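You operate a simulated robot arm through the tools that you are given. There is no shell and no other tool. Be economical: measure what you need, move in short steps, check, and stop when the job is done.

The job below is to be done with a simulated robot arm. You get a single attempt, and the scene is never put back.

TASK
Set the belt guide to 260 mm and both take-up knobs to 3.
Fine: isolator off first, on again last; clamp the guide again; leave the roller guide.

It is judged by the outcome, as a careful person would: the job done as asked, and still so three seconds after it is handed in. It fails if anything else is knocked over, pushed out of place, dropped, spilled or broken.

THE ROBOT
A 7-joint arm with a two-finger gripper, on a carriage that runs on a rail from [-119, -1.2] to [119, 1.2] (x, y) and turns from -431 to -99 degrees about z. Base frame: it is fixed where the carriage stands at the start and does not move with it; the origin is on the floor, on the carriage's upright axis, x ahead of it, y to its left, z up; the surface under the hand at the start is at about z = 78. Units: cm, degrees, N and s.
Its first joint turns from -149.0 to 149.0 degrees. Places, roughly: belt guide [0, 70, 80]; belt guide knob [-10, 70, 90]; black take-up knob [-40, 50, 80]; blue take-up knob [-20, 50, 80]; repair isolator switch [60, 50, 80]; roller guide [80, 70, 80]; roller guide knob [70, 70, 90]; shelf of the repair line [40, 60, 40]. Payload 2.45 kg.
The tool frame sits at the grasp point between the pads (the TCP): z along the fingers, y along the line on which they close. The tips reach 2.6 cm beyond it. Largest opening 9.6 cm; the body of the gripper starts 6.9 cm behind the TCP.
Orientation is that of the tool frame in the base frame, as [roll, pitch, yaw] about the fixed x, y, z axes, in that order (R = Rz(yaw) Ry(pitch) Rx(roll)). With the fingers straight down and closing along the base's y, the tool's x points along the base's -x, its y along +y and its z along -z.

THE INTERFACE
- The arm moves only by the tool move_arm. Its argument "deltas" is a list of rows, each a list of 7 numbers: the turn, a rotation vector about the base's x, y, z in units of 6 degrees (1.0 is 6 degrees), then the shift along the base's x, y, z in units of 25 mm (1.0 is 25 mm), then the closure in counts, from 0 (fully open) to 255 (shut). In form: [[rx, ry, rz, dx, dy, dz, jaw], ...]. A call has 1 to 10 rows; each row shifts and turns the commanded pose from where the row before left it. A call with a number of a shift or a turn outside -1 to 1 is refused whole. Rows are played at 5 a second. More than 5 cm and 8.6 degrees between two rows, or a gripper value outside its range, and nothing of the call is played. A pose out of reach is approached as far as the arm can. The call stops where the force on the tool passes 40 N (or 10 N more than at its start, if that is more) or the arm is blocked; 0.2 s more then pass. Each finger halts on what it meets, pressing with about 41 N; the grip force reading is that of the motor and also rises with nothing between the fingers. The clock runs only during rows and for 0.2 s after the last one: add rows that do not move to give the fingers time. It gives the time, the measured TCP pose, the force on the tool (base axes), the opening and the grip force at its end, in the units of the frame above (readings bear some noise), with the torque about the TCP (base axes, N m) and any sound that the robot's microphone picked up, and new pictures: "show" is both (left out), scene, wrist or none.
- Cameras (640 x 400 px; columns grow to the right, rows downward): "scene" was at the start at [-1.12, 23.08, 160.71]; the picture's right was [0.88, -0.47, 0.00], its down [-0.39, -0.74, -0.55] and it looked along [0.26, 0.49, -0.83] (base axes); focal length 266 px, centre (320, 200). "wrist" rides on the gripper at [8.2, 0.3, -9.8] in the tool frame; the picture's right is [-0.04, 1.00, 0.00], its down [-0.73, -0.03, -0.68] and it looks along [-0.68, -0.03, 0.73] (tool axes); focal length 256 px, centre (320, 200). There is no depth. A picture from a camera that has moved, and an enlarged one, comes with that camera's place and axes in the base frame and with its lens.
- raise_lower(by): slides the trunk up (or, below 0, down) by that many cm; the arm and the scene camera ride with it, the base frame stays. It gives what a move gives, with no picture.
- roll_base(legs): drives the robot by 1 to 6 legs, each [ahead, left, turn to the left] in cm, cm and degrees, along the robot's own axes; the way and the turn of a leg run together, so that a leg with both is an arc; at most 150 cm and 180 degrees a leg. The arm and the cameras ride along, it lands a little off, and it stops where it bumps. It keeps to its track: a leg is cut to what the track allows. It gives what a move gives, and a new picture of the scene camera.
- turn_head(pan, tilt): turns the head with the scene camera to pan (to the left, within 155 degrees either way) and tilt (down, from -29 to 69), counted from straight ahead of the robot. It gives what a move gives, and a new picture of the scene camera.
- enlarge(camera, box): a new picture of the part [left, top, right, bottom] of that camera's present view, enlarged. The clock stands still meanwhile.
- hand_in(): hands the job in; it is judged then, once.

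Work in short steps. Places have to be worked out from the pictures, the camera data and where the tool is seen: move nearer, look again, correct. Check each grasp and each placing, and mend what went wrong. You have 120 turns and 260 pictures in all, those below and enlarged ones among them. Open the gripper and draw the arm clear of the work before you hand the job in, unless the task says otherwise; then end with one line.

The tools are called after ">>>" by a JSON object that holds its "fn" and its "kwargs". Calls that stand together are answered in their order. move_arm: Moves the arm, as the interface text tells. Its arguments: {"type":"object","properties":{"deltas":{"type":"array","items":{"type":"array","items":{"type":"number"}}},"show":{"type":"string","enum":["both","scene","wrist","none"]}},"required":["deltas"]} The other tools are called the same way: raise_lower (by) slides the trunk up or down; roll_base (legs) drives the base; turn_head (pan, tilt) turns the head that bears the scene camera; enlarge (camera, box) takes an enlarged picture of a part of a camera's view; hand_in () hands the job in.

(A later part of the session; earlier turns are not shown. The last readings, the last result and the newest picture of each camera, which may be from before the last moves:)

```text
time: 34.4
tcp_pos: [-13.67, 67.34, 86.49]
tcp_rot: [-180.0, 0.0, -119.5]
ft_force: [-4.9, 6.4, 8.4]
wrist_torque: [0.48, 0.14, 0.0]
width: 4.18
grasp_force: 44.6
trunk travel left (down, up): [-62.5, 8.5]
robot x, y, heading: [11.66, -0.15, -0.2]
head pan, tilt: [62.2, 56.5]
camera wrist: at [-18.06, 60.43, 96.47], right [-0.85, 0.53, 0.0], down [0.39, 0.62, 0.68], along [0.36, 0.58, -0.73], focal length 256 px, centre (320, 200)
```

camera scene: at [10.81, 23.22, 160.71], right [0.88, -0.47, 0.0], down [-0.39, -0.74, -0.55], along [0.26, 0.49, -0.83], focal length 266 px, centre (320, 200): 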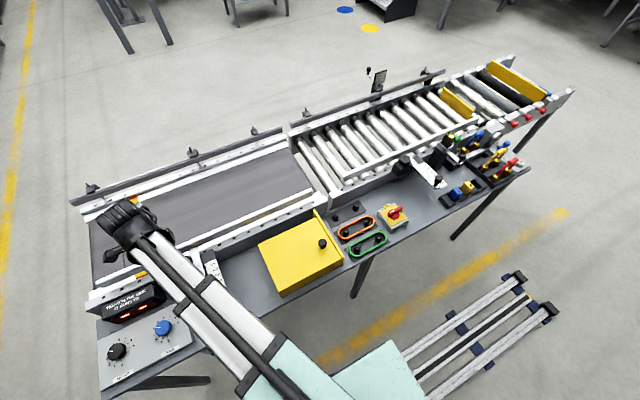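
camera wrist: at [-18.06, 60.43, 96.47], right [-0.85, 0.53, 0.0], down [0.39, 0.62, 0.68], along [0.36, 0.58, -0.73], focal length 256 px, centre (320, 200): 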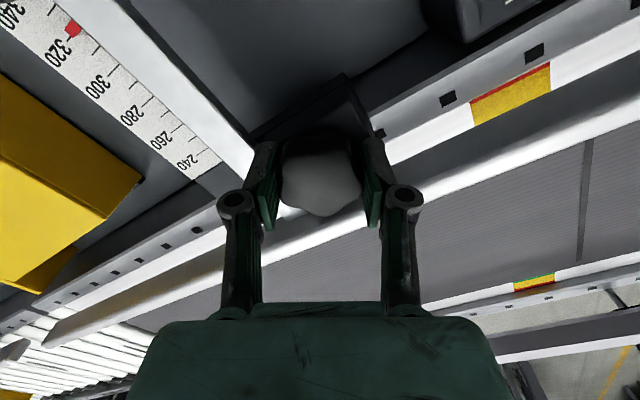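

Still free. Continuing ccw another ~60°.

>>> {"fn": "move_arm", "kwargs": {"deltas": [[0, 0, 1, 0, 0, 0.01, 255], [0, 0, 1, 0, 0, 0.01, 255], [0, 0, 1, 0, 0, 0.01, 255], [0, 0, 1, 0, 0, 0.01, 255], [0, 0, 1, 0, 0, 0.01, 255], [0, 0, 1, 0, 0, 0.01, 255], [0, 0, 1, 0, 0, 0.01, 255], [0, 0, 1, 0, 0, 0.01, 255]], "show": "wrist"}}

```text
time: 36.2
tcp_pos: [-13.65, 67.34, 86.55]
tcp_rot: [-179.8, -0.2, -71.5]
ft_force: [-3.6, -2.1, -21.2]
wrist_torque: [0.58, 0.2, 0.01]
width: 4.19
grasp_force: 44.5
trunk travel left (down, up): [-62.5, 8.5]
robot x, y, heading: [11.71, 0.02, 0.1]
head pan, tilt: [62.2, 56.5]
camera wrist: at [-11.53, 59.57, 96.51], right [-0.96, -0.28, 0.0], down [-0.21, 0.71, 0.68], along [-0.19, 0.65, -0.74], focal length 256 px, centre (320, 200)
```

wrist: 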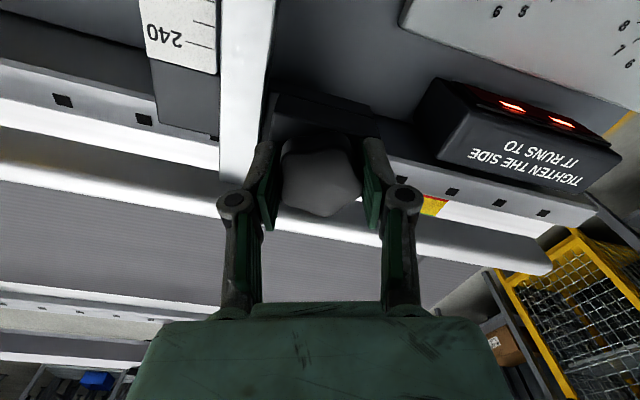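

It doesn't rise while turning, so I'll take back the lift. Another 60° to look for a stop.

>>> {"fn": "move_arm", "kwargs": {"deltas": [[0, 0, 1, 0, 0, -0.03, 255], [0, 0, 1, 0, 0, -0.02, 255], [0, 0, 1, 0, 0, 0, 255], [0, 0, 1, 0, 0, 0, 255], [0, 0, 1, 0, 0, 0, 255], [0, 0, 1, 0, 0, 0, 255], [0, 0, 1, 0, 0, 0, 255], [0, 0, 1, 0, 0, 0, 255]], "show": "wrist"}}

```text
time: 38.0
tcp_pos: [-13.61, 67.43, 86.78]
tcp_rot: [-179.9, -0.2, -23.5]
ft_force: [-5.1, -9.0, -2.5]
wrist_torque: [-0.27, 0.02, -1.03]
width: 4.24
grasp_force: 44.8
trunk travel left (down, up): [-62.5, 8.5]
robot x, y, heading: [12.23, -0.11, 0.2]
head pan, tilt: [62.2, 56.5]
camera wrist: at [-6.31, 63.73, 96.6], right [-0.44, -0.9, 0.0], down [-0.66, 0.32, 0.68], along [-0.61, 0.3, -0.74], focal length 256 px, centre (320, 200)
```

wrist: 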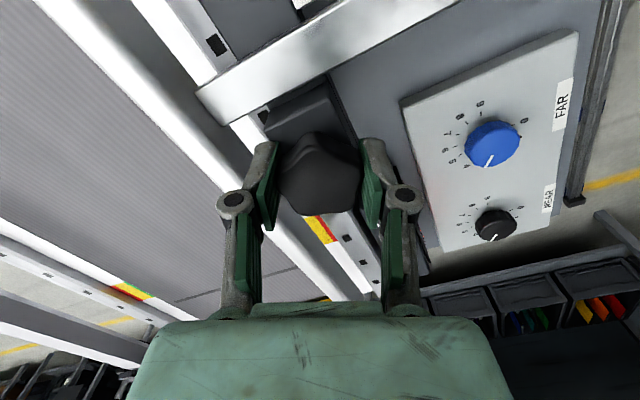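

A stop at about 150° ccw, and the knob rose slightly, so it's loose. Let me look at the dials from here while releasing.

>>> {"fn": "enlarge", "kwargs": {"camera": "wrist", "box": [400, 60, 600, 260]}}

>>> {"fn": "move_arm", "kwargs": {"deltas": [[0, 0, -0.5, 0, 0, 0, 200], [0, 0, 0, 0, 0, 0, 80], [0, 0, 0, 0, 0, 0, 60], [0, 0, 0, 0, 0, 1, 60], [0, 0, 0, 0, 0, 1, 60], [0, 0, 0, 0, 0, 1, 60], [0, 0, 0, 0, 0, 1, 60], [0, 0, 0, 0, 0, 1, 60]], "show": "wrist"}}

```text
2.00 times, centred on (500, 160) of wrist
camera zoom: at [-6.31, 63.73, 96.6], right [-0.44, -0.9, 0.0], down [-0.66, 0.32, 0.68], along [-0.61, 0.3, -0.74], focal length 512 px, centre (-40, 280)
```

zoom: 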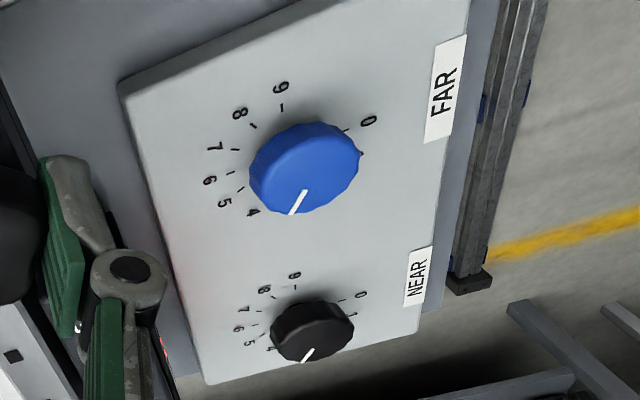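

```text
time: 39.8
tcp_pos: [-13.57, 67.29, 99.23]
tcp_rot: [179.9, 0.0, -26.6]
ft_force: [-0.1, 0.1, 0.4]
wrist_torque: [-0.03, -0.02, -0.04]
width: 7.33
grasp_force: 0.1
trunk travel left (down, up): [-62.5, 8.5]
robot x, y, heading: [11.76, 0.29, 0.1]
head pan, tilt: [62.2, 56.5]
camera wrist: at [-6.55, 63.47, 109.08], right [-0.48, -0.87, 0.0], down [-0.64, 0.36, 0.68], along [-0.59, 0.33, -0.73], focal length 256 px, centre (320, 200)
```

wrist: 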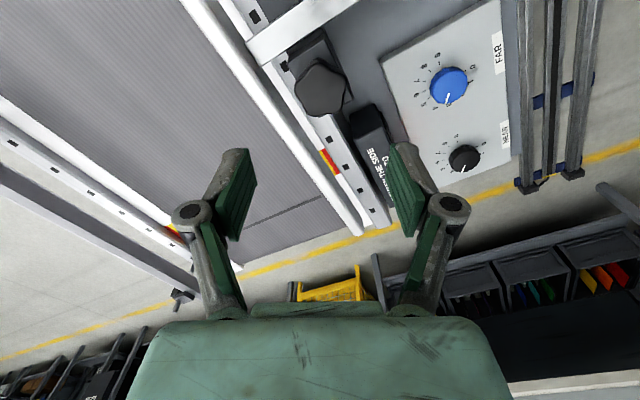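

Next the guide's handle post at ≈(-8.4, 54.7). I move above it with yaw 0, so the camera sees the scale from the +x side.

>>> {"fn": "move_arm", "kwargs": {"deltas": [[0, 0, 0.74, 0.35, -0.84, 0, 60], [0, 0, 0.74, 0.35, -0.84, 0, 60], [0, 0, 0.74, 0.35, -0.84, 0, 60], [0, 0, 0.74, 0.35, -0.84, 0, 60], [0, 0, 0.74, 0.35, -0.84, 0, 60], [0, 0, 0.74, 0.35, -0.84, 0, 60]]}}

```text
time: 41.2
tcp_pos: [-8.39, 54.7, 99.11]
tcp_rot: [-180.0, 0.0, 0.2]
ft_force: [-0.6, -0.3, -0.1]
wrist_torque: [-0.01, 0.04, -0.02]
width: 7.35
grasp_force: 0.0
trunk travel left (down, up): [-62.5, 8.5]
robot x, y, heading: [11.98, 0.14, -0.1]
head pan, tilt: [62.2, 56.5]
camera scene: at [10.82, 23.2, 160.71], right [0.88, -0.47, 0.0], down [-0.39, -0.74, -0.55], along [0.26, 0.49, -0.83], focal length 266 px, centre (320, 200)
camera wrist: at [-0.36, 54.35, 109.1], right [-0.04, -1.0, 0.0], down [-0.73, 0.03, 0.68], along [-0.68, 0.03, -0.73], focal length 256 px, centre (320, 200)
```

scene: 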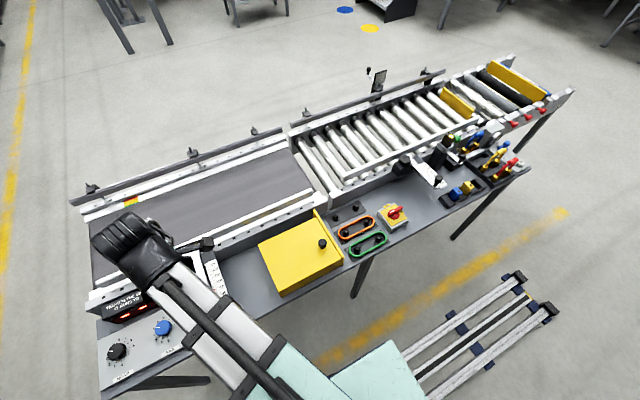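
wrist: 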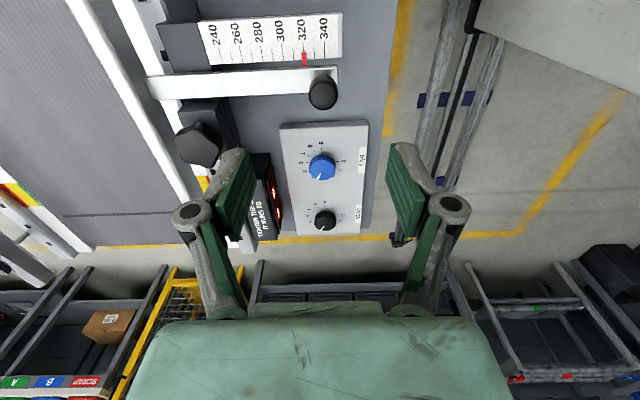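

>>> {"fn": "enlarge", "kwargs": {"camera": "wrist", "box": [140, 0, 360, 130]}}

>>> {"fn": "enlarge", "kwargs": {"camera": "wrist", "box": [270, 115, 380, 245]}}

```text
2.91 times, centred on (250, 65) of wrist
camera zoom: at [-0.36, 54.35, 109.1], right [-0.04, -1.0, 0.0], down [-0.73, 0.03, 0.68], along [-0.68, 0.03, -0.73], focal length 745 px, centre (524, 593)
```

zoom: 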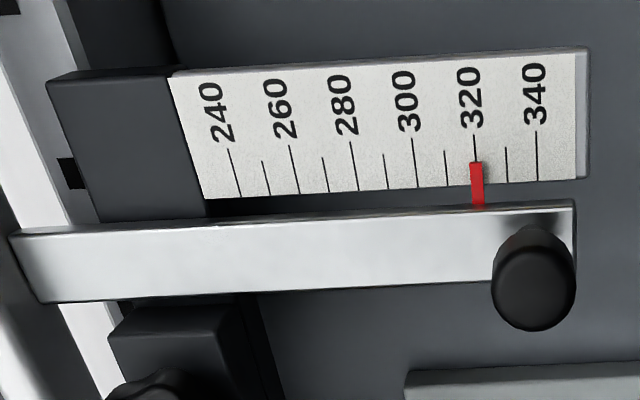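

```text
3.08 times, centred on (325, 180) of wrist
camera zoom: at [-0.36, 54.35, 109.1], right [-0.04, -1.0, 0.0], down [-0.73, 0.03, 0.68], along [-0.68, 0.03, -0.73], focal length 788 px, centre (305, 262)
```

zoom: 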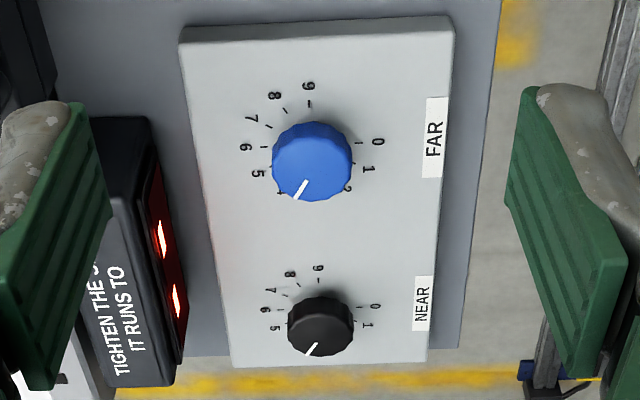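

The pointer reads ~321. The handle knob's top is at ≈(-8.5, 54.6, 86.4). Descending and gripping it along y.

>>> {"fn": "move_arm", "kwargs": {"deltas": [[0, 0, 0, -0.06, -0.04, -1, 70], [0, 0, 0, 0, 0, -1, 70], [0, 0, 0, 0, 0, -1, 70], [0, 0, 0, 0, 0, -1, 70], [0, 0, 0, 0, 0, -0.6, 70], [0, 0, 0, 0, 0, 0, 70]], "show": "wrist"}}

```text
time: 42.6
tcp_pos: [-8.53, 54.73, 87.63]
tcp_rot: [180.0, 0.1, -0.1]
ft_force: [-0.6, -0.2, -0.1]
wrist_torque: [-0.01, 0.02, 0.04]
width: 6.96
grasp_force: 0.1
trunk travel left (down, up): [-62.5, 8.5]
robot x, y, heading: [12.0, 0.19, -0.3]
head pan, tilt: [62.2, 56.5]
camera wrist: at [-0.47, 54.38, 97.48], right [-0.04, -1.0, 0.0], down [-0.73, 0.03, 0.68], along [-0.68, 0.03, -0.73], focal length 256 px, centre (320, 200)
```

wrist: 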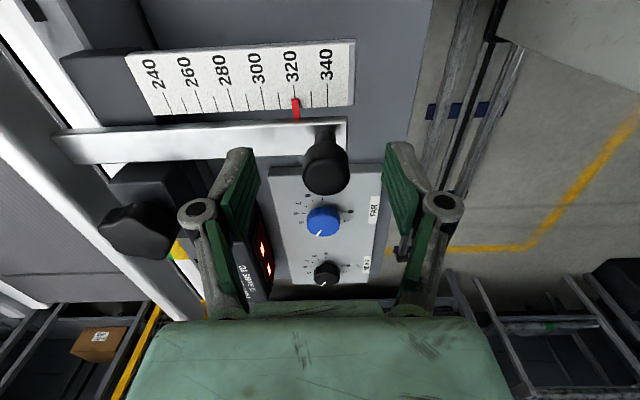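

Well aligned; down 1.2 cm and close.

>>> {"fn": "move_arm", "kwargs": {"deltas": [[0, 0, 0, 0.05, -0.08, -0.5, 70], [0, 0, 0, 0, 0, 0, 150], [0, 0, 0, 0, 0, 0, 255], [0, 0, 0, 0, 0, 0, 255]], "show": "wrist"}}

```text
time: 43.6
tcp_pos: [-8.39, 54.56, 86.38]
tcp_rot: [-179.7, 0.0, 0.1]
ft_force: [0.6, 0.4, 5.1]
wrist_torque: [0.05, 0.05, 0.03]
width: 2.44
grasp_force: 45.1
trunk travel left (down, up): [-62.5, 8.5]
robot x, y, heading: [11.85, 0.05, 0.3]
head pan, tilt: [62.2, 56.5]
camera wrist: at [-0.31, 54.17, 96.25], right [-0.04, -1.0, 0.0], down [-0.73, 0.03, 0.68], along [-0.68, 0.03, -0.73], focal length 256 px, centre (320, 200)
```

wrist: 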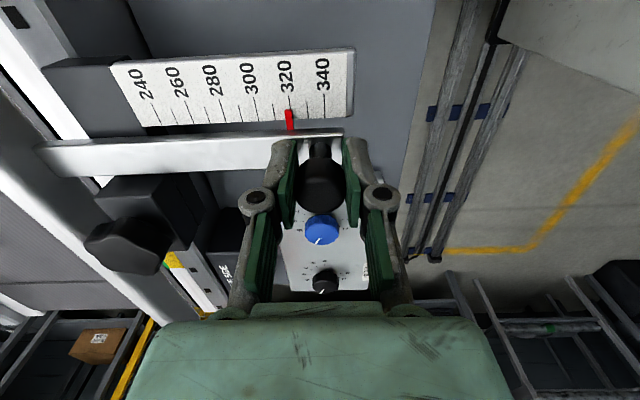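

Gripped. Sliding +y 1.5 cm first and watching the force.

>>> {"fn": "move_arm", "kwargs": {"deltas": [[0, 0, 0, 0, 0.2, 0, 255], [0, 0, 0, 0, 0.2, 0, 255], [0, 0, 0, 0, 0.2, 0, 255]], "show": "wrist"}}

```text
time: 44.4
tcp_pos: [-8.46, 56.08, 86.22]
tcp_rot: [-179.9, 0.0, 0.0]
ft_force: [-1.0, -0.7, 3.0]
wrist_torque: [0.01, 0.16, 0.0]
width: 2.45
grasp_force: 45.1
trunk travel left (down, up): [-62.5, 8.5]
robot x, y, heading: [11.94, 0.18, 0.1]
head pan, tilt: [62.2, 56.5]
camera wrist: at [-0.33, 55.77, 96.26], right [-0.04, -1.0, 0.0], down [-0.73, 0.03, 0.68], along [-0.68, 0.03, -0.73], focal length 256 px, centre (320, 200)
```

wrist: 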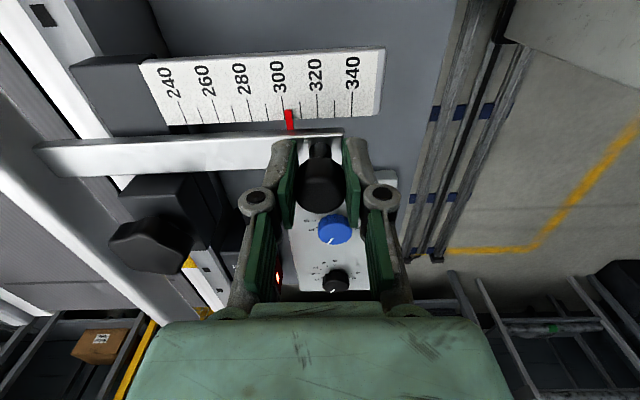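

Slides freely; pointer now ~306. Moving 4.3 cm more.

>>> {"fn": "move_arm", "kwargs": {"deltas": [[0, 0, 0, 0, 0.25, 0, 255], [0, 0, 0, 0, 0.25, 0, 255], [0, 0, 0, 0, 0.25, 0, 255], [0, 0, 0, 0, 0.25, 0, 255], [0, 0, 0, 0, 0.25, 0, 255], [0, 0, 0, 0, 0.25, 0, 255], [0, 0, 0, 0, 0.22, 0, 255], [0, 0, 0, 0, 0, 0, 255]], "show": "wrist"}}

>>> {"fn": "enlarge", "kwargs": {"camera": "wrist", "box": [210, 30, 430, 160]}}

```text
time: 46.2
tcp_pos: [-8.4, 60.38, 86.21]
tcp_rot: [-179.9, 0.0, -0.1]
ft_force: [-7.4, -0.4, 5.4]
wrist_torque: [-0.06, 0.39, 0.04]
width: 2.46
grasp_force: 45.1
trunk travel left (down, up): [-62.5, 8.5]
robot x, y, heading: [11.93, 0.09, 0.1]
head pan, tilt: [62.2, 56.5]
camera wrist: at [-0.37, 59.97, 96.25], right [-0.04, -1.0, 0.0], down [-0.73, 0.03, 0.68], along [-0.68, 0.03, -0.73], focal length 256 px, centre (320, 200)
```

wrist: 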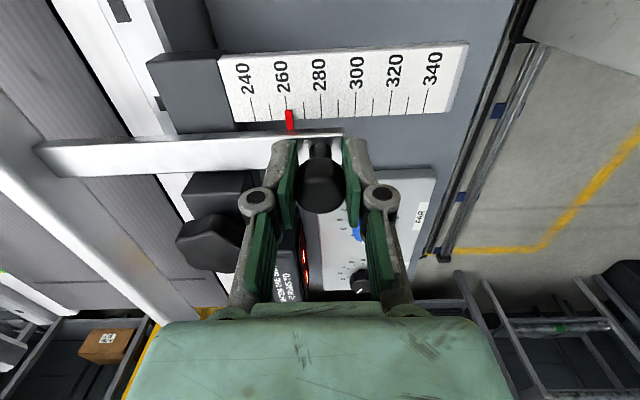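

```text
2.91 times, centred on (320, 95) of wrist
camera zoom: at [-0.37, 59.97, 96.25], right [-0.04, -1.0, 0.0], down [-0.73, 0.03, 0.68], along [-0.68, 0.03, -0.73], focal length 745 px, centre (320, 506)
```

zoom: 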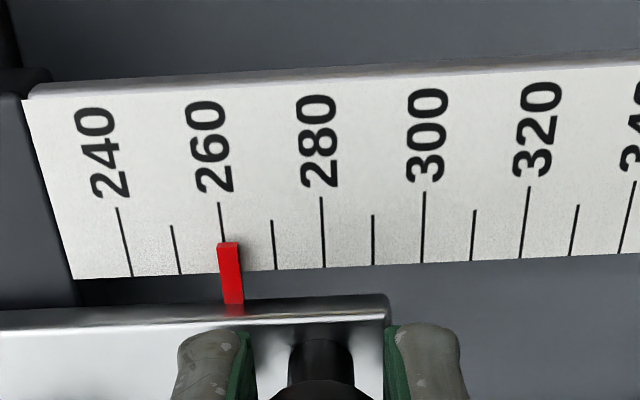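

Pointer shows ≈261. I nudge 1 mm further, then release, rise, and view with the camera lined up on the pointer to avoid parallax.

>>> {"fn": "move_arm", "kwargs": {"deltas": [[0, 0, 0, 0, 0.04, 0, 255], [0, 0, 0, 0, 0, 0, 255], [0, 0, 0, 0, 0, 0, 170], [0, 0, 0, 0, 0, 0, 120], [0, 0, 0, 0, 0, 0.6, 100], [0, 0, 0, 0, 0.2, 1, 100], [0, 0, 0, 0, 0.2, 0.6, 100], [0, 0, 0, 0, 0.2, 0, 100]], "show": "wrist"}}

>>> {"fn": "enlarge", "kwargs": {"camera": "wrist", "box": [270, 20, 390, 110]}}

```text
time: 48.0
tcp_pos: [-8.27, 61.8, 91.67]
tcp_rot: [-180.0, 0.0, -0.1]
ft_force: [0.7, -1.0, 0.4]
wrist_torque: [-0.02, -0.01, -0.04]
width: 5.86
grasp_force: 0.0
trunk travel left (down, up): [-62.5, 8.5]
robot x, y, heading: [12.16, 0.14, 0.2]
head pan, tilt: [62.2, 56.5]
camera wrist: at [-0.31, 61.48, 101.76], right [-0.04, -1.0, 0.0], down [-0.73, 0.03, 0.68], along [-0.68, 0.03, -0.73], focal length 256 px, centre (320, 200)
```

wrist: 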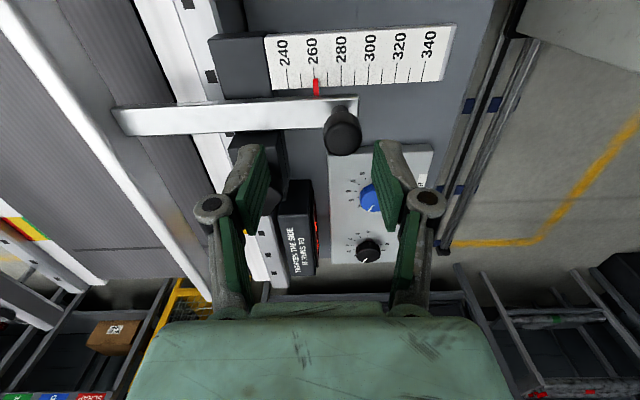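

```text
4.44 times, centred on (330, 65) of wrist
camera zoom: at [-0.31, 61.48, 101.76], right [-0.04, -1.0, 0.0], down [-0.73, 0.03, 0.68], along [-0.68, 0.03, -0.73], focal length 1138 px, centre (276, 800)
```

zoom: 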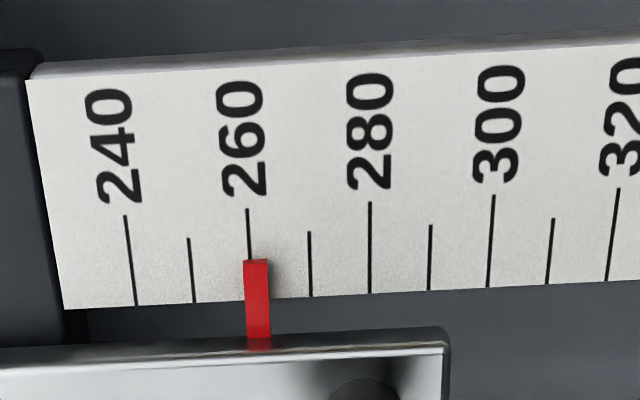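

Reading ≈260.7, fine. Now back to the clamp knob at the same grip angle (yaw ≈ -26.5).

>>> {"fn": "move_arm", "kwargs": {"deltas": [[0, 0, -0.884, -0.43, 0.444, 0.1, 60], [0, 0, -0.884, -0.43, 0.444, 0, 60], [0, 0, -0.884, -0.43, 0.444, 0, 60], [0, 0, -0.884, -0.43, 0.444, 0, 60], [0, 0, -0.884, -0.43, 0.444, 0, 60], [0, 0, 0, 0, 0, 0, 60]], "show": "wrist"}}

```text
time: 49.4
tcp_pos: [-13.77, 67.46, 92.1]
tcp_rot: [-180.0, 0.0, -26.6]
ft_force: [-0.2, 1.0, 0.9]
wrist_torque: [0.0, 0.04, 0.0]
width: 7.33
grasp_force: 0.1
trunk travel left (down, up): [-62.5, 8.5]
robot x, y, heading: [11.9, 0.02, -0.1]
head pan, tilt: [62.2, 56.5]
camera wrist: at [-6.74, 63.43, 102.03], right [-0.48, -0.88, 0.0], down [-0.64, 0.35, 0.68], along [-0.59, 0.33, -0.73], focal length 256 px, centre (320, 200)
```

wrist: 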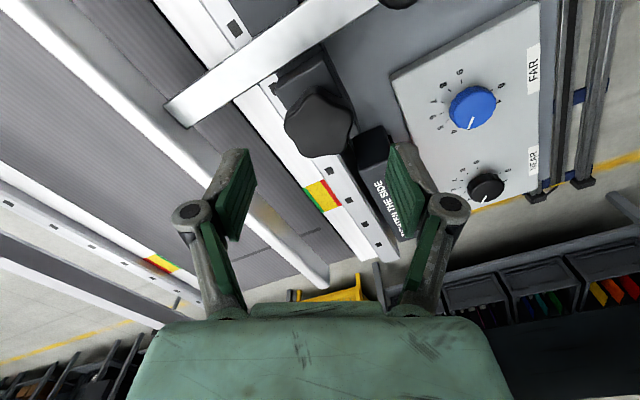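

Aligned. Descending and gripping.

>>> {"fn": "move_arm", "kwargs": {"deltas": [[0, 0, 0, 0.04, -0.04, -1, 70], [0, 0, 0, 0, 0, -0.8, 70], [0, 0, 0, 0, 0, -0.35, 70], [0, 0, 0, 0, 0, 0, 150], [0, 0, 0, 0, 0, 0, 255], [0, 0, 0, 0, 0, 0, 255]], "show": "none"}}

>>> {"fn": "move_arm", "kwargs": {"deltas": [[0, 0, -1, 0, 0, 0, 255], [0, 0, -1, 0, 0, 0, 255], [0, 0, -1, 0, 0, 0, 255], [0, 0, -1, 0, 0, 0, 255], [0, 0, -1, 0, 0, 0, 255], [0, 0, -1, 0, 0, 0, 255], [0, 0, -1, 0, 0, 0, 255], [0, 0, -1, 0, 0, 0, 255], [0, 0, -1, 0, 0, 0, 255], [0, 0, -1, 0, 0, 0, 255]], "show": "wrist"}}

```text
time: 50.8
tcp_pos: [-13.76, 67.41, 86.85]
tcp_rot: [180.0, 0.0, -26.5]
ft_force: [-0.5, -4.2, -1.7]
wrist_torque: [0.06, 0.19, 0.0]
width: 4.19
grasp_force: 44.7
trunk travel left (down, up): [-62.5, 8.5]
robot x, y, heading: [11.89, -0.03, -0.2]
head pan, tilt: [62.2, 56.5]
```

```text
time: 53.0
tcp_pos: [-13.84, 67.31, 86.74]
tcp_rot: [-180.0, 0.1, -86.6]
ft_force: [-5.5, 18.3, 17.4]
wrist_torque: [0.38, 0.02, 0.01]
width: 4.2
grasp_force: 45.1
trunk travel left (down, up): [-62.5, 8.5]
robot x, y, heading: [12.21, 0.24, -0.0]
head pan, tilt: [62.2, 56.5]
camera wrist: at [-13.63, 59.21, 96.67], right [-1.0, -0.02, 0.0], down [-0.01, 0.73, 0.68], along [-0.01, 0.68, -0.73], focal length 256 px, centre (320, 200)
```

wrist: 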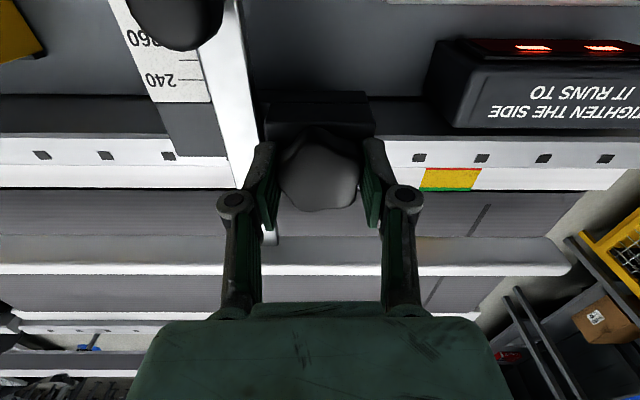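

Turning freely. Continuing cw with a small correction.

>>> {"fn": "move_arm", "kwargs": {"deltas": [[0, 0, -1, 0.03, 0.03, 0.02, 255], [0, 0, -1, 0, 0, 0, 255], [0, 0, -1, 0, 0, 0, 255], [0, 0, -1, 0, 0, 0, 255], [0, 0, -1, 0, 0, 0, 255], [0, 0, -1, 0, 0, 0, 255], [0, 0, -1, 0, 0, -0.02, 255], [0, 0, -1, 0, 0, 0, 255], [0, 0, -1, 0, 0, 0, 255], [0, 0, -1, 0, 0, 0, 255]], "show": "none"}}

>>> {"fn": "move_arm", "kwargs": {"deltas": [[0, 0, -1, 0, 0, 0, 255], [0, 0, -1, 0, 0, 0, 255], [0, 0, -1, 0, 0, 0, 255]], "show": "none"}}

```text
time: 55.2
tcp_pos: [-13.57, 67.44, 86.77]
tcp_rot: [-180.0, 0.1, -146.5]
ft_force: [-10.7, 11.0, 15.4]
wrist_torque: [0.45, 0.1, 0.67]
width: 4.23
grasp_force: 45.3
trunk travel left (down, up): [-62.5, 8.5]
robot x, y, heading: [12.02, 0.37, -0.0]
head pan, tilt: [62.2, 56.5]
```

```text
time: 56.0
tcp_pos: [-13.61, 67.34, 86.56]
tcp_rot: [-179.8, 0.1, -164.6]
ft_force: [-4.7, 5.1, 0.4]
wrist_torque: [0.14, -0.02, 1.11]
width: 4.23
grasp_force: 44.6
trunk travel left (down, up): [-62.5, 8.5]
robot x, y, heading: [11.67, 0.33, -0.3]
head pan, tilt: [62.2, 56.5]
```

Torque is rising as it clamps (1.1 N·m). Continuing toward the original angle.

>>> {"fn": "move_arm", "kwargs": {"deltas": [[0, 0, -1, 0, 0, 0, 255], [0, 0, -1, 0, 0, 0, 255], [0, 0, -1, 0, 0, 0, 255]], "show": "wrist"}}

```text
time: 56.8
tcp_pos: [-13.44, 67.42, 86.63]
tcp_rot: [-179.8, 0.2, 177.3]
ft_force: [6.5, -5.4, -6.1]
wrist_torque: [-0.12, -0.27, 0.79]
width: 4.24
grasp_force: 45.2
trunk travel left (down, up): [-62.5, 8.5]
robot x, y, heading: [11.7, -0.09, -0.2]
head pan, tilt: [62.2, 56.5]
camera wrist: at [-21.64, 68.07, 96.56], right [0.09, 1.0, 0.0], down [0.73, -0.06, 0.68], along [0.68, -0.06, -0.73], focal length 256 px, centre (320, 200)
```

wrist: 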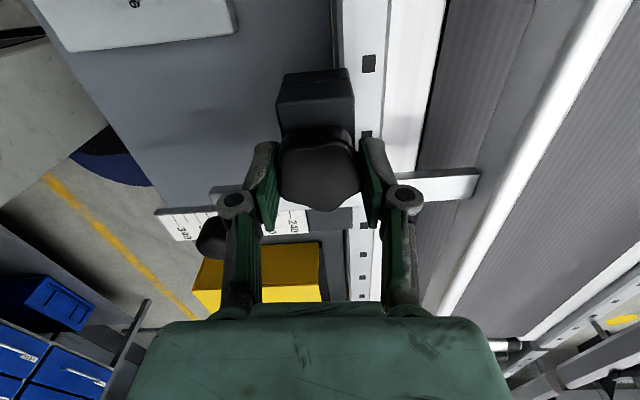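

Still turning with it. A few more degrees until it is definitely stopped.

>>> {"fn": "move_arm", "kwargs": {"deltas": [[0, 0, -1, -0.03, 0, 0, 255], [0, 0, -1, 0, 0, 0, 255], [0, 0, -1, 0, 0, 0, 255], [0, 0, -1, 0, 0, 0, 255]], "show": "wrist"}}

```text
time: 57.8
tcp_pos: [-13.7, 67.41, 86.75]
tcp_rot: [-179.9, -0.1, 153.3]
ft_force: [2.5, -6.6, -7.4]
wrist_torque: [0.08, -0.01, 0.84]
width: 4.23
grasp_force: 44.9
trunk travel left (down, up): [-62.5, 8.5]
robot x, y, heading: [11.91, 0.04, -0.0]
head pan, tilt: [62.2, 56.5]
camera wrist: at [-20.88, 71.28, 96.64], right [0.48, 0.88, 0.0], down [0.64, -0.35, 0.68], along [0.59, -0.33, -0.73], focal length 256 px, centre (320, 200)
```

wrist: 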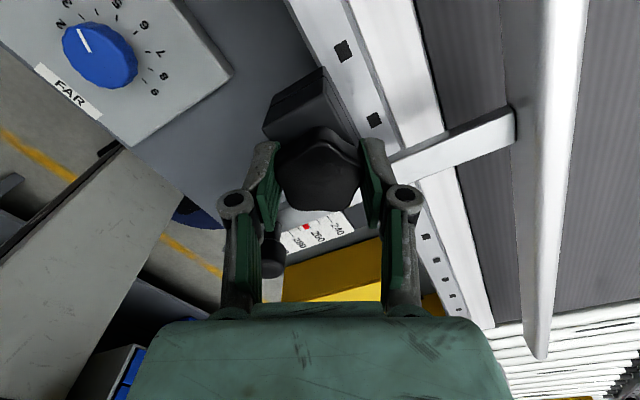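

Torque steady at 0.84; unclear whether it's slipping or turning. Another 30° and compare.

>>> {"fn": "move_arm", "kwargs": {"deltas": [[0, 0, -1, 0, 0, 0, 255], [0, 0, -1, 0, 0, 0, 255], [0, 0, -1, 0, 0, 0, 255], [0, 0, -1, 0, 0, 0, 255], [0, 0, -1, 0, 0, 0, 255]], "show": "wrist"}}

```text
time: 59.0
tcp_pos: [-13.68, 67.36, 86.72]
tcp_rot: [180.0, 0.0, 123.5]
ft_force: [-1.9, -1.0, -3.7]
wrist_torque: [-0.18, 0.01, 1.1]
width: 4.2
grasp_force: 45.2
trunk travel left (down, up): [-62.5, 8.5]
robot x, y, heading: [12.01, 0.28, -0.1]
head pan, tilt: [62.2, 56.5]
camera wrist: at [-18.03, 74.36, 96.68], right [0.86, 0.52, 0.0], down [0.38, -0.63, 0.68], along [0.35, -0.58, -0.73], focal length 256 px, centre (320, 200)
```

wrist: 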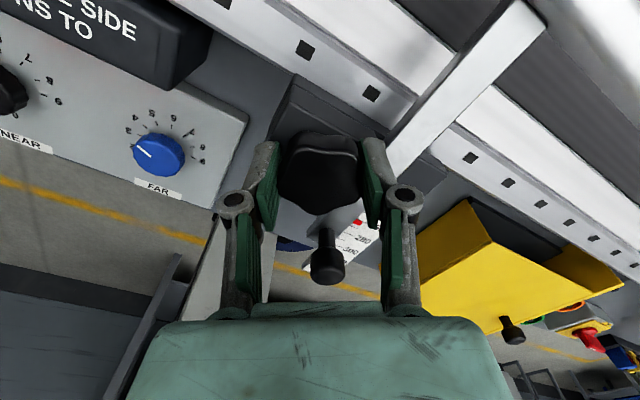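

Constant ~1 N·m while turning suggests the pads slip on a fully tight knob. I'll release, rise, and compare the knob's orientation from the same viewpoint as before loosening.

>>> {"fn": "move_arm", "kwargs": {"deltas": [[0, 0, 0, 0, 0, 0, 150], [0, 0, 0, 0, 0, 0, 60], [0, 0, 0, 0, 0, 0.7, 60], [0, 0, 1, 0, 0, 1, 60], [0, 0, 1, 0, 0, 1, 60], [0, 0, 1, 0, 0, 1, 60], [0, 0, 1, 0, 0, 1, 60], [0, 0, 1, 0, 0, 1, 60], [0, 0, 1, 0, 0, 1, 60], [0, 0, 1, 0, 0, 0.4, 60]], "show": "none"}}

>>> {"fn": "move_arm", "kwargs": {"deltas": [[0, 0, 1, 0.4, 0.3, 0, 0], [0, 0, 1, 0, 0, 0, 0], [0, 0, 0.4, 0, 0, 0, 0]], "show": "wrist"}}

>>> {"fn": "enlarge", "kwargs": {"camera": "wrist", "box": [180, 0, 380, 140]}}

```text
time: 61.2
tcp_pos: [-13.75, 67.37, 104.32]
tcp_rot: [-180.0, 0.0, 165.7]
ft_force: [0.2, -0.1, -0.1]
wrist_torque: [0.02, 0.04, -0.02]
width: 7.33
grasp_force: 0.1
trunk travel left (down, up): [-62.5, 8.5]
robot x, y, heading: [12.2, 0.11, 0.1]
head pan, tilt: [62.2, 56.5]
```

```text
time: 62.0
tcp_pos: [-12.9, 68.09, 104.51]
tcp_rot: [179.9, 0.1, 180.0]
ft_force: [0.6, -0.1, 0.1]
wrist_torque: [0.0, 0.0, -0.01]
width: 9.6
grasp_force: 0.0
trunk travel left (down, up): [-62.5, 8.5]
robot x, y, heading: [11.88, -0.05, -0.1]
head pan, tilt: [62.2, 56.5]
camera wrist: at [-20.96, 68.47, 114.45], right [0.04, 1.0, 0.0], down [0.73, -0.03, 0.68], along [0.68, -0.03, -0.73], focal length 256 px, centre (320, 200)
```

wrist: 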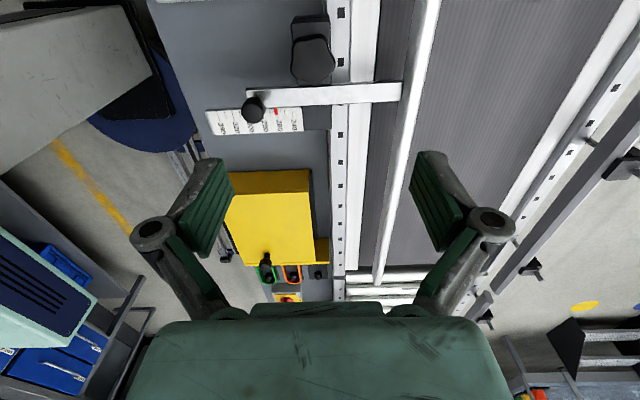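

```text
2.86 times, centred on (280, 70) of wrist
camera zoom: at [-20.96, 68.47, 114.45], right [0.04, 1.0, 0.0], down [0.73, -0.03, 0.68], along [0.68, -0.03, -0.73], focal length 731 px, centre (434, 571)
```

zoom: 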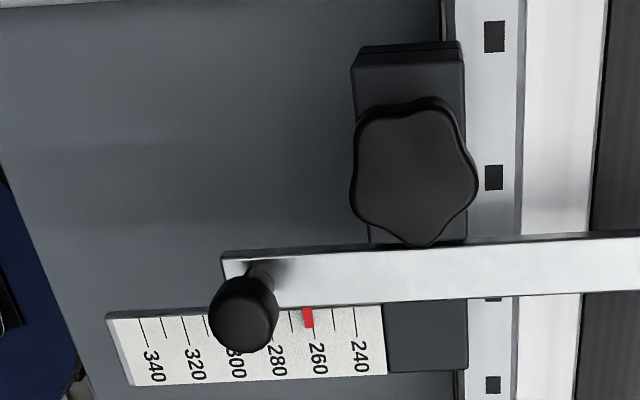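

The knob orientation matches the original clamped one, so it's clamped. Now I hover over the blue take-up knob for a close view.

>>> {"fn": "move_arm", "kwargs": {"deltas": [[0, 0, 0, -0.72, -0.87, 0, 60], [0, 0, 0, -0.72, -0.87, 0, 60], [0, 0, 0, -0.72, -0.87, 0, 60], [0, 0, 0, -0.72, -0.87, 0, 60], [0, 0, 0, -0.72, -0.87, -0.6, 60], [0, 0, 0, -0.72, -0.87, -1, 60], [0, 0, 0, 0, 0, -1, 60], [0, 0, 0, 0, 0, -1, 60]]}}

>>> {"fn": "enlarge", "kwargs": {"camera": "wrist", "box": [240, 0, 400, 120]}}

```text
time: 63.8
tcp_pos: [-23.48, 55.05, 95.42]
tcp_rot: [180.0, 0.0, 180.0]
ft_force: [0.3, -0.3, 0.0]
wrist_torque: [0.0, -0.02, -0.02]
width: 7.34
grasp_force: 0.0
trunk travel left (down, up): [-62.5, 8.5]
robot x, y, heading: [12.04, -0.05, 0.1]
head pan, tilt: [62.2, 56.5]
camera scene: at [10.82, 23.21, 160.71], right [0.88, -0.47, 0.0], down [-0.39, -0.74, -0.55], along [0.26, 0.49, -0.83], focal length 266 px, centre (320, 200)
camera wrist: at [-31.79, 55.36, 105.29], right [0.04, 1.0, 0.0], down [0.73, -0.03, 0.68], along [0.68, -0.03, -0.73], focal length 256 px, centre (320, 200)
```

scene: 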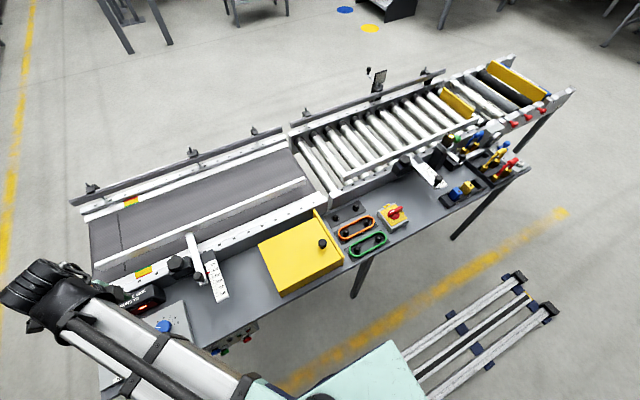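
wrist: 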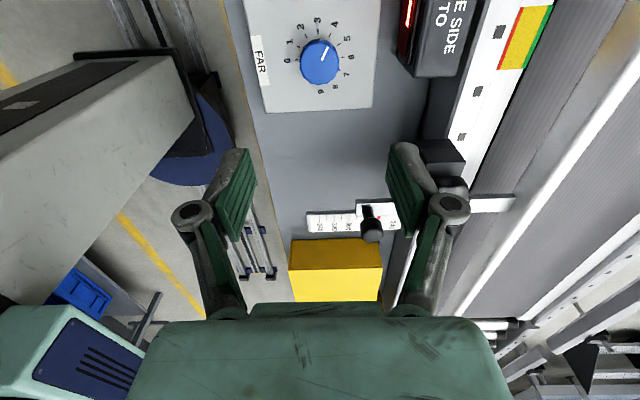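

```text
3.33 times, centred on (320, 60) of wrist
camera zoom: at [-31.79, 55.36, 105.29], right [0.04, 1.0, 0.0], down [0.73, -0.03, 0.68], along [0.68, -0.03, -0.73], focal length 853 px, centre (320, 667)
```

zoom: 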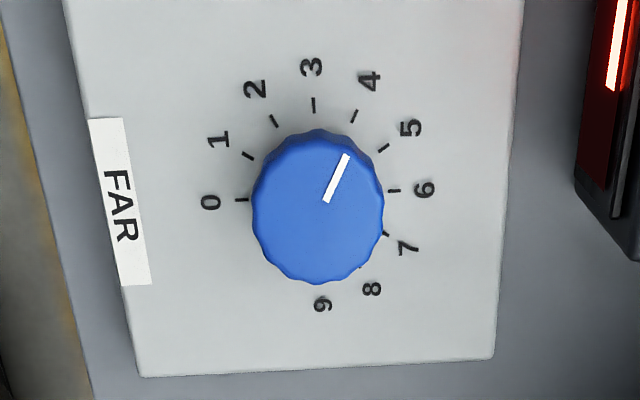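

Dial is clear: 3 points to -x, and blue is at 4, so it needs +30° (ccw). Knob centre ≈ (-24.1, 55.0), top ≈ 76. Descending to z≈80 first.

>>> {"fn": "move_arm", "kwargs": {"deltas": [[0, 0, 0, -0.25, 0, -1, 75], [0, 0, 0, 0, 0, -1, 75], [0, 0, 0, 0, 0, -1, 75], [0, 0, 0, 0, 0, -1, 75], [0, 0, 0, 0, 0, -1, 75], [0, 0, 0, 0, 0, -1, 75], [0, 0, 0, 0, 0, -0.2, 75], [0, 0, 0, 0, 0, 0, 75]], "show": "wrist"}}

```text
time: 65.6
tcp_pos: [-24.25, 55.12, 80.05]
tcp_rot: [-179.9, 0.0, 180.0]
ft_force: [-0.6, 0.1, 0.1]
wrist_torque: [0.01, -0.03, 0.02]
width: 6.74
grasp_force: 0.0
trunk travel left (down, up): [-62.5, 8.5]
robot x, y, heading: [12.22, 0.28, 0.1]
head pan, tilt: [62.2, 56.5]
camera wrist: at [-32.43, 55.44, 89.94], right [0.04, 1.0, 0.0], down [0.73, -0.03, 0.68], along [0.68, -0.03, -0.73], focal length 256 px, centre (320, 200)
```

wrist: 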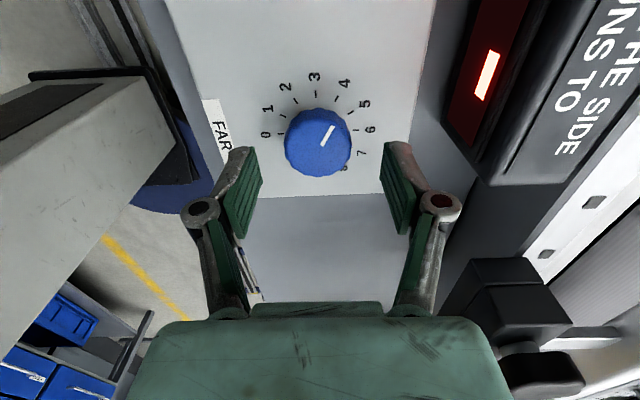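

Aligned. Down another 2.9 cm in small steps, then grip.

>>> {"fn": "move_arm", "kwargs": {"deltas": [[0, 0, 0, 0.08, -0.05, -0.5, 85], [0, 0, 0, 0, 0, -0.4, 85], [0, 0, 0, 0, 0, -0.2, 85], [0, 0, 0, 0, 0, 0, 150], [0, 0, 0, 0, 0, 0, 255], [0, 0, 0, 0, 0, 0, 255]], "show": "wrist"}}

```text
time: 67.0
tcp_pos: [-24.0, 54.93, 77.2]
tcp_rot: [180.0, 0.1, 180.0]
ft_force: [-1.2, -0.2, 0.7]
wrist_torque: [0.17, 0.1, 0.01]
width: 3.99
grasp_force: 44.9
trunk travel left (down, up): [-62.5, 8.5]
robot x, y, heading: [12.03, 0.51, 0.1]
head pan, tilt: [62.2, 56.5]
camera wrist: at [-32.16, 55.29, 87.15], right [0.04, 1.0, 0.0], down [0.73, -0.03, 0.68], along [0.68, -0.03, -0.73], focal length 256 px, centre (320, 200)
```

wrist: 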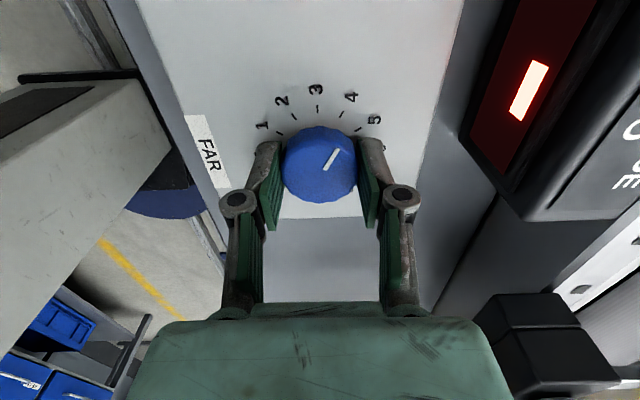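

Gripped at 4.0 cm. Turning +30° (ccw).

>>> {"fn": "move_arm", "kwargs": {"deltas": [[0, 0, 1, 0, 0, 0, 255], [0, 0, 1, 0, 0, 0, 255], [0, 0, 1, 0, 0, 0, 255], [0, 0, 1, 0, 0, 0, 255], [0, 0, 1, 0, 0, 0, 255], [0, 0, 0, 0, 0, 0, 255]], "show": "wrist"}}

>>> {"fn": "enlarge", "kwargs": {"camera": "wrist", "box": [240, 70, 400, 220]}}

```text
time: 68.4
tcp_pos: [-23.89, 55.0, 77.26]
tcp_rot: [-180.0, 0.0, -150.1]
ft_force: [-2.8, 7.8, 3.5]
wrist_torque: [0.11, 0.39, 0.02]
width: 3.98
grasp_force: 44.8
trunk travel left (down, up): [-62.5, 8.5]
robot x, y, heading: [12.14, -0.06, -0.2]
head pan, tilt: [62.2, 56.5]
camera wrist: at [-31.26, 51.22, 87.14], right [-0.46, 0.89, 0.0], down [0.65, 0.34, 0.68], along [0.6, 0.32, -0.73], focal length 256 px, centre (320, 200)
```

wrist: 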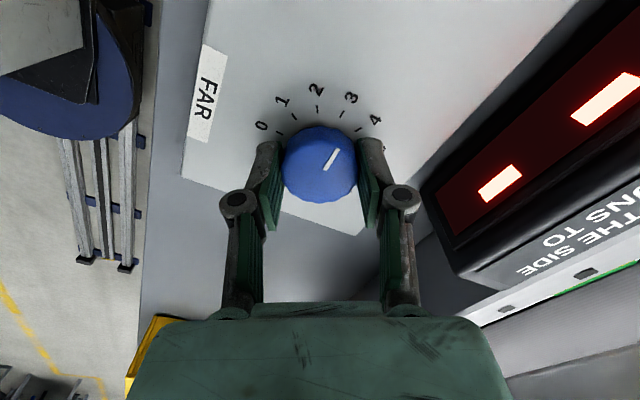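

```text
2.67 times, centred on (320, 145) of wrist
camera zoom: at [-31.26, 51.22, 87.14], right [-0.46, 0.89, 0.0], down [0.65, 0.34, 0.68], along [0.6, 0.32, -0.73], focal length 683 px, centre (320, 347)
```

zoom: 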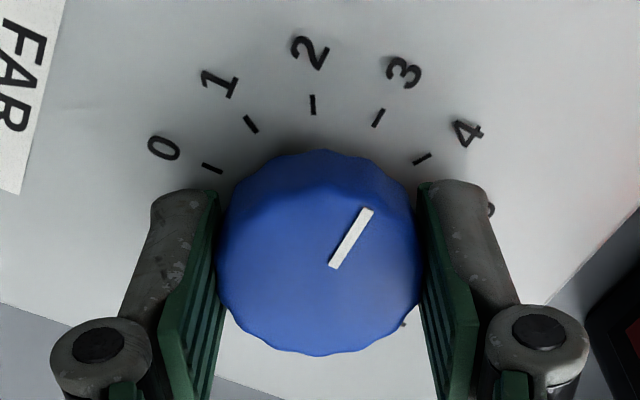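

Points at 3. Releasing, rising, and rotating back for a check view of both.

>>> {"fn": "move_arm", "kwargs": {"deltas": [[0, 0, 0, 0, 0, 0, 170], [0, 0, 0, 0, 0, 0, 85], [0, 0, 0, 0, 0, 0.7, 75], [0, 0, -1, 0, 0, 1, 75], [0, 0, -1, 0, 0, 1, 75], [0, 0, -1, -0.2, 0, 1, 75], [0, 0, -1, -0.5, 0, 1, 75], [0, 0, -1, -0.5, 0, 1, 75], [0, 0, 0, -0.5, 0, 1, 75], [0, 0, 0, -0.5, 0, 0.6, 75]], "show": "wrist"}}

>>> {"fn": "enlarge", "kwargs": {"camera": "wrist", "box": [220, 0, 420, 140]}}

```text
time: 70.6
tcp_pos: [-28.23, 55.81, 94.71]
tcp_rot: [-179.7, 0.2, 178.8]
ft_force: [0.4, -0.8, -0.1]
wrist_torque: [0.01, -0.01, 0.01]
width: 6.78
grasp_force: 0.1
trunk travel left (down, up): [-62.5, 8.5]
robot x, y, heading: [11.96, 0.23, -0.0]
head pan, tilt: [62.2, 56.5]
camera wrist: at [-36.42, 56.37, 104.72], right [0.06, 1.0, -0.01], down [0.73, -0.04, 0.68], along [0.68, -0.05, -0.73], focal length 256 px, centre (320, 200)
```

wrist: 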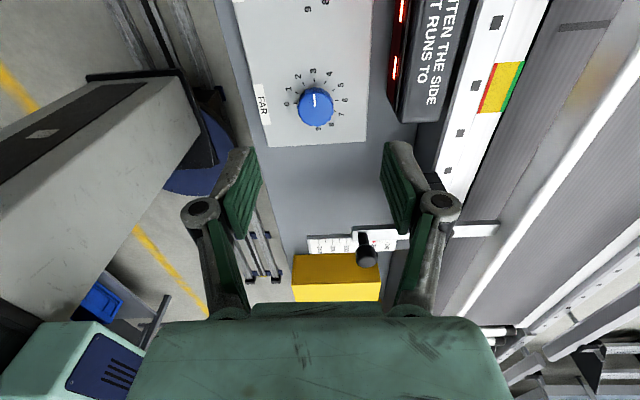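

```text
2.86 times, centred on (320, 70) of wrist
camera zoom: at [-36.42, 56.37, 104.72], right [0.06, 1.0, -0.01], down [0.73, -0.04, 0.68], along [0.68, -0.05, -0.73], focal length 731 px, centre (320, 571)
```

zoom: 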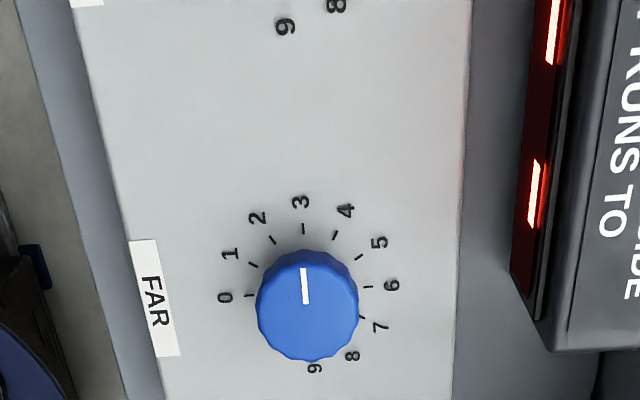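

Blue is at 3. Now moving over the black (NEAR) knob.

>>> {"fn": "move_arm", "kwargs": {"deltas": [[0, 0, 0.2, -0.8, -0.08, 0, 75], [0, 0, 0, -0.8, -0.08, 0, 75], [0, 0, 0, -0.8, -0.08, 0, 75], [0, 0, 0, -0.8, -0.08, 0, 75], [0, 0, 0, 0, 0, 0, 75]], "show": "wrist"}}

>>> {"fn": "enlarge", "kwargs": {"camera": "wrist", "box": [240, 0, 400, 120]}}

```text
time: 72.0
tcp_pos: [-31.07, 59.79, 95.46]
tcp_rot: [-179.8, 0.2, 174.8]
ft_force: [0.1, 0.0, 0.1]
wrist_torque: [-0.01, 0.04, 0.01]
width: 6.78
grasp_force: 0.1
trunk travel left (down, up): [-62.5, 8.5]
robot x, y, heading: [11.88, 0.08, -0.1]
head pan, tilt: [62.2, 56.5]
stopped in row 5: the arm was blocked; the commanded pose is now the measured one
camera wrist: at [-39.24, 60.88, 105.35], right [0.13, 0.99, 0.0], down [0.73, -0.09, 0.68], along [0.67, -0.09, -0.73], focal length 256 px, centre (320, 200)
```

wrist: 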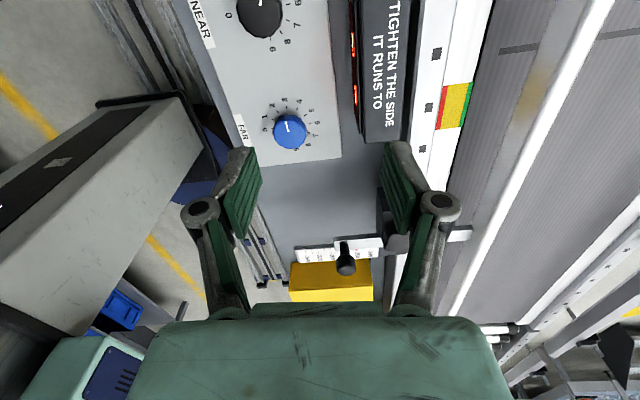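

```text
3.33 times, centred on (320, 60) of wrist
camera zoom: at [-39.24, 60.88, 105.35], right [0.13, 0.99, 0.0], down [0.73, -0.09, 0.68], along [0.67, -0.09, -0.73], focal length 853 px, centre (320, 667)
```

zoom: 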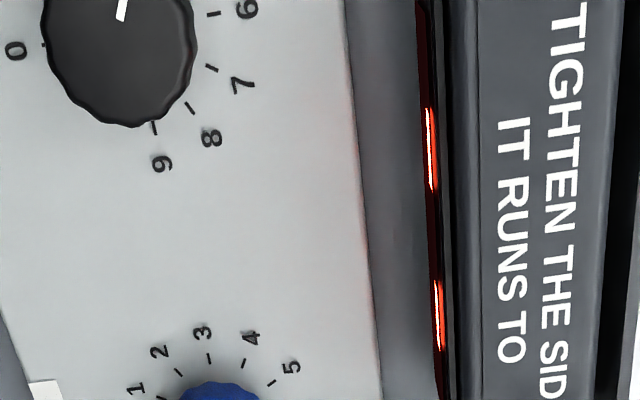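

The arm hit a joint limit there. I'll drive the base 20 cm back along the rail to get a better posture.

>>> {"fn": "roll_base", "kwargs": {"legs": [[-20, 0, 0]]}}

```text
time: 73.6
tcp_pos: [-51.09, 59.36, 95.32]
tcp_rot: [-179.9, 0.2, 174.8]
ft_force: [0.1, -0.4, 0.2]
wrist_torque: [0.02, -0.01, 0.0]
width: 6.78
grasp_force: 0.0
trunk travel left (down, up): [-62.5, 8.5]
robot x, y, heading: [-8.07, -0.01, 0.2]
head pan, tilt: [62.2, 56.5]
camera scene: at [-9.04, 23.0, 160.73], right [0.89, -0.46, 0.0], down [-0.39, -0.74, -0.55], along [0.26, 0.49, -0.83], focal length 266 px, centre (320, 200)
```

scene: 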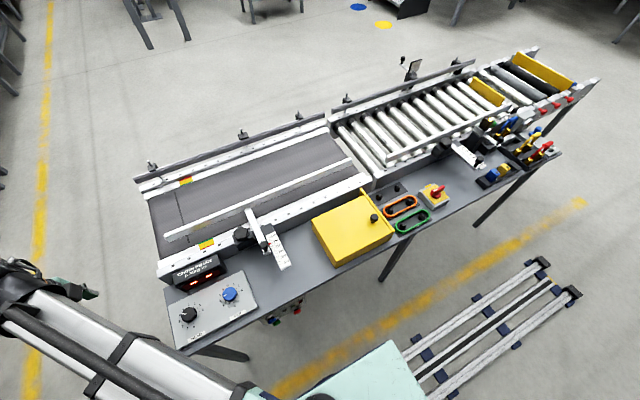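

Good view. Moving the hand to above the black knob, (-36.4, 55), yaw 180.

>>> {"fn": "move_arm", "kwargs": {"deltas": [[0, 0, 0.2, 0.84, -0.25, 0, 75], [0, 0, 0.2, 0.84, -0.25, 0, 75], [0, 0, 0.2, 0.84, -0.25, 0, 75], [0, 0, 0.2, 0.84, -0.25, 0, 75], [0, 0, 0.06, 0.84, -0.25, 0, 75], [0, 0, 0, 0.84, -0.25, 0, 75], [0, 0, 0, 0.84, -0.25, 0, 75], [0, 0, 0, 0, 0, 0, 75]], "show": "wrist"}}

>>> {"fn": "enlarge", "kwargs": {"camera": "wrist", "box": [240, 0, 400, 120]}}

```text
time: 75.4
tcp_pos: [-36.49, 55.01, 95.27]
tcp_rot: [-179.9, 0.0, -179.9]
ft_force: [-0.3, 0.4, 0.0]
wrist_torque: [0.0, 0.0, 0.02]
width: 6.77
grasp_force: 0.0
trunk travel left (down, up): [-62.5, 8.5]
robot x, y, heading: [-7.89, -0.22, 0.2]
head pan, tilt: [62.2, 56.5]
camera wrist: at [-44.67, 55.39, 105.29], right [0.04, 1.0, 0.0], down [0.73, -0.03, 0.68], along [0.68, -0.03, -0.73], focal length 256 px, centre (320, 200)
```

wrist: 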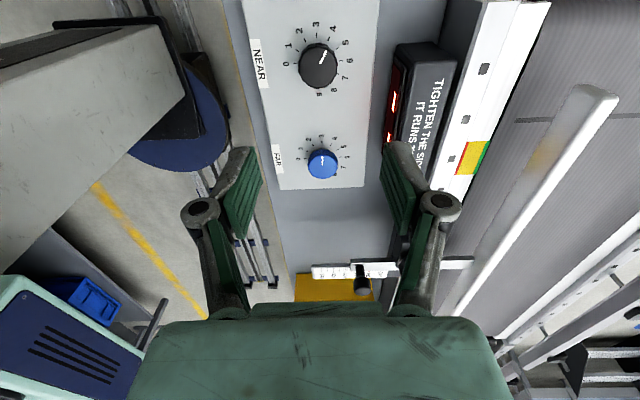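

```text
3.33 times, centred on (320, 60) of wrist
camera zoom: at [-44.67, 55.39, 105.29], right [0.04, 1.0, 0.0], down [0.73, -0.03, 0.68], along [0.68, -0.03, -0.73], focal length 853 px, centre (320, 667)
```

zoom: 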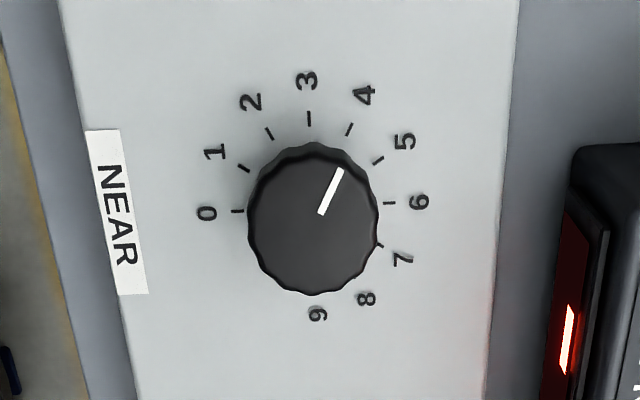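

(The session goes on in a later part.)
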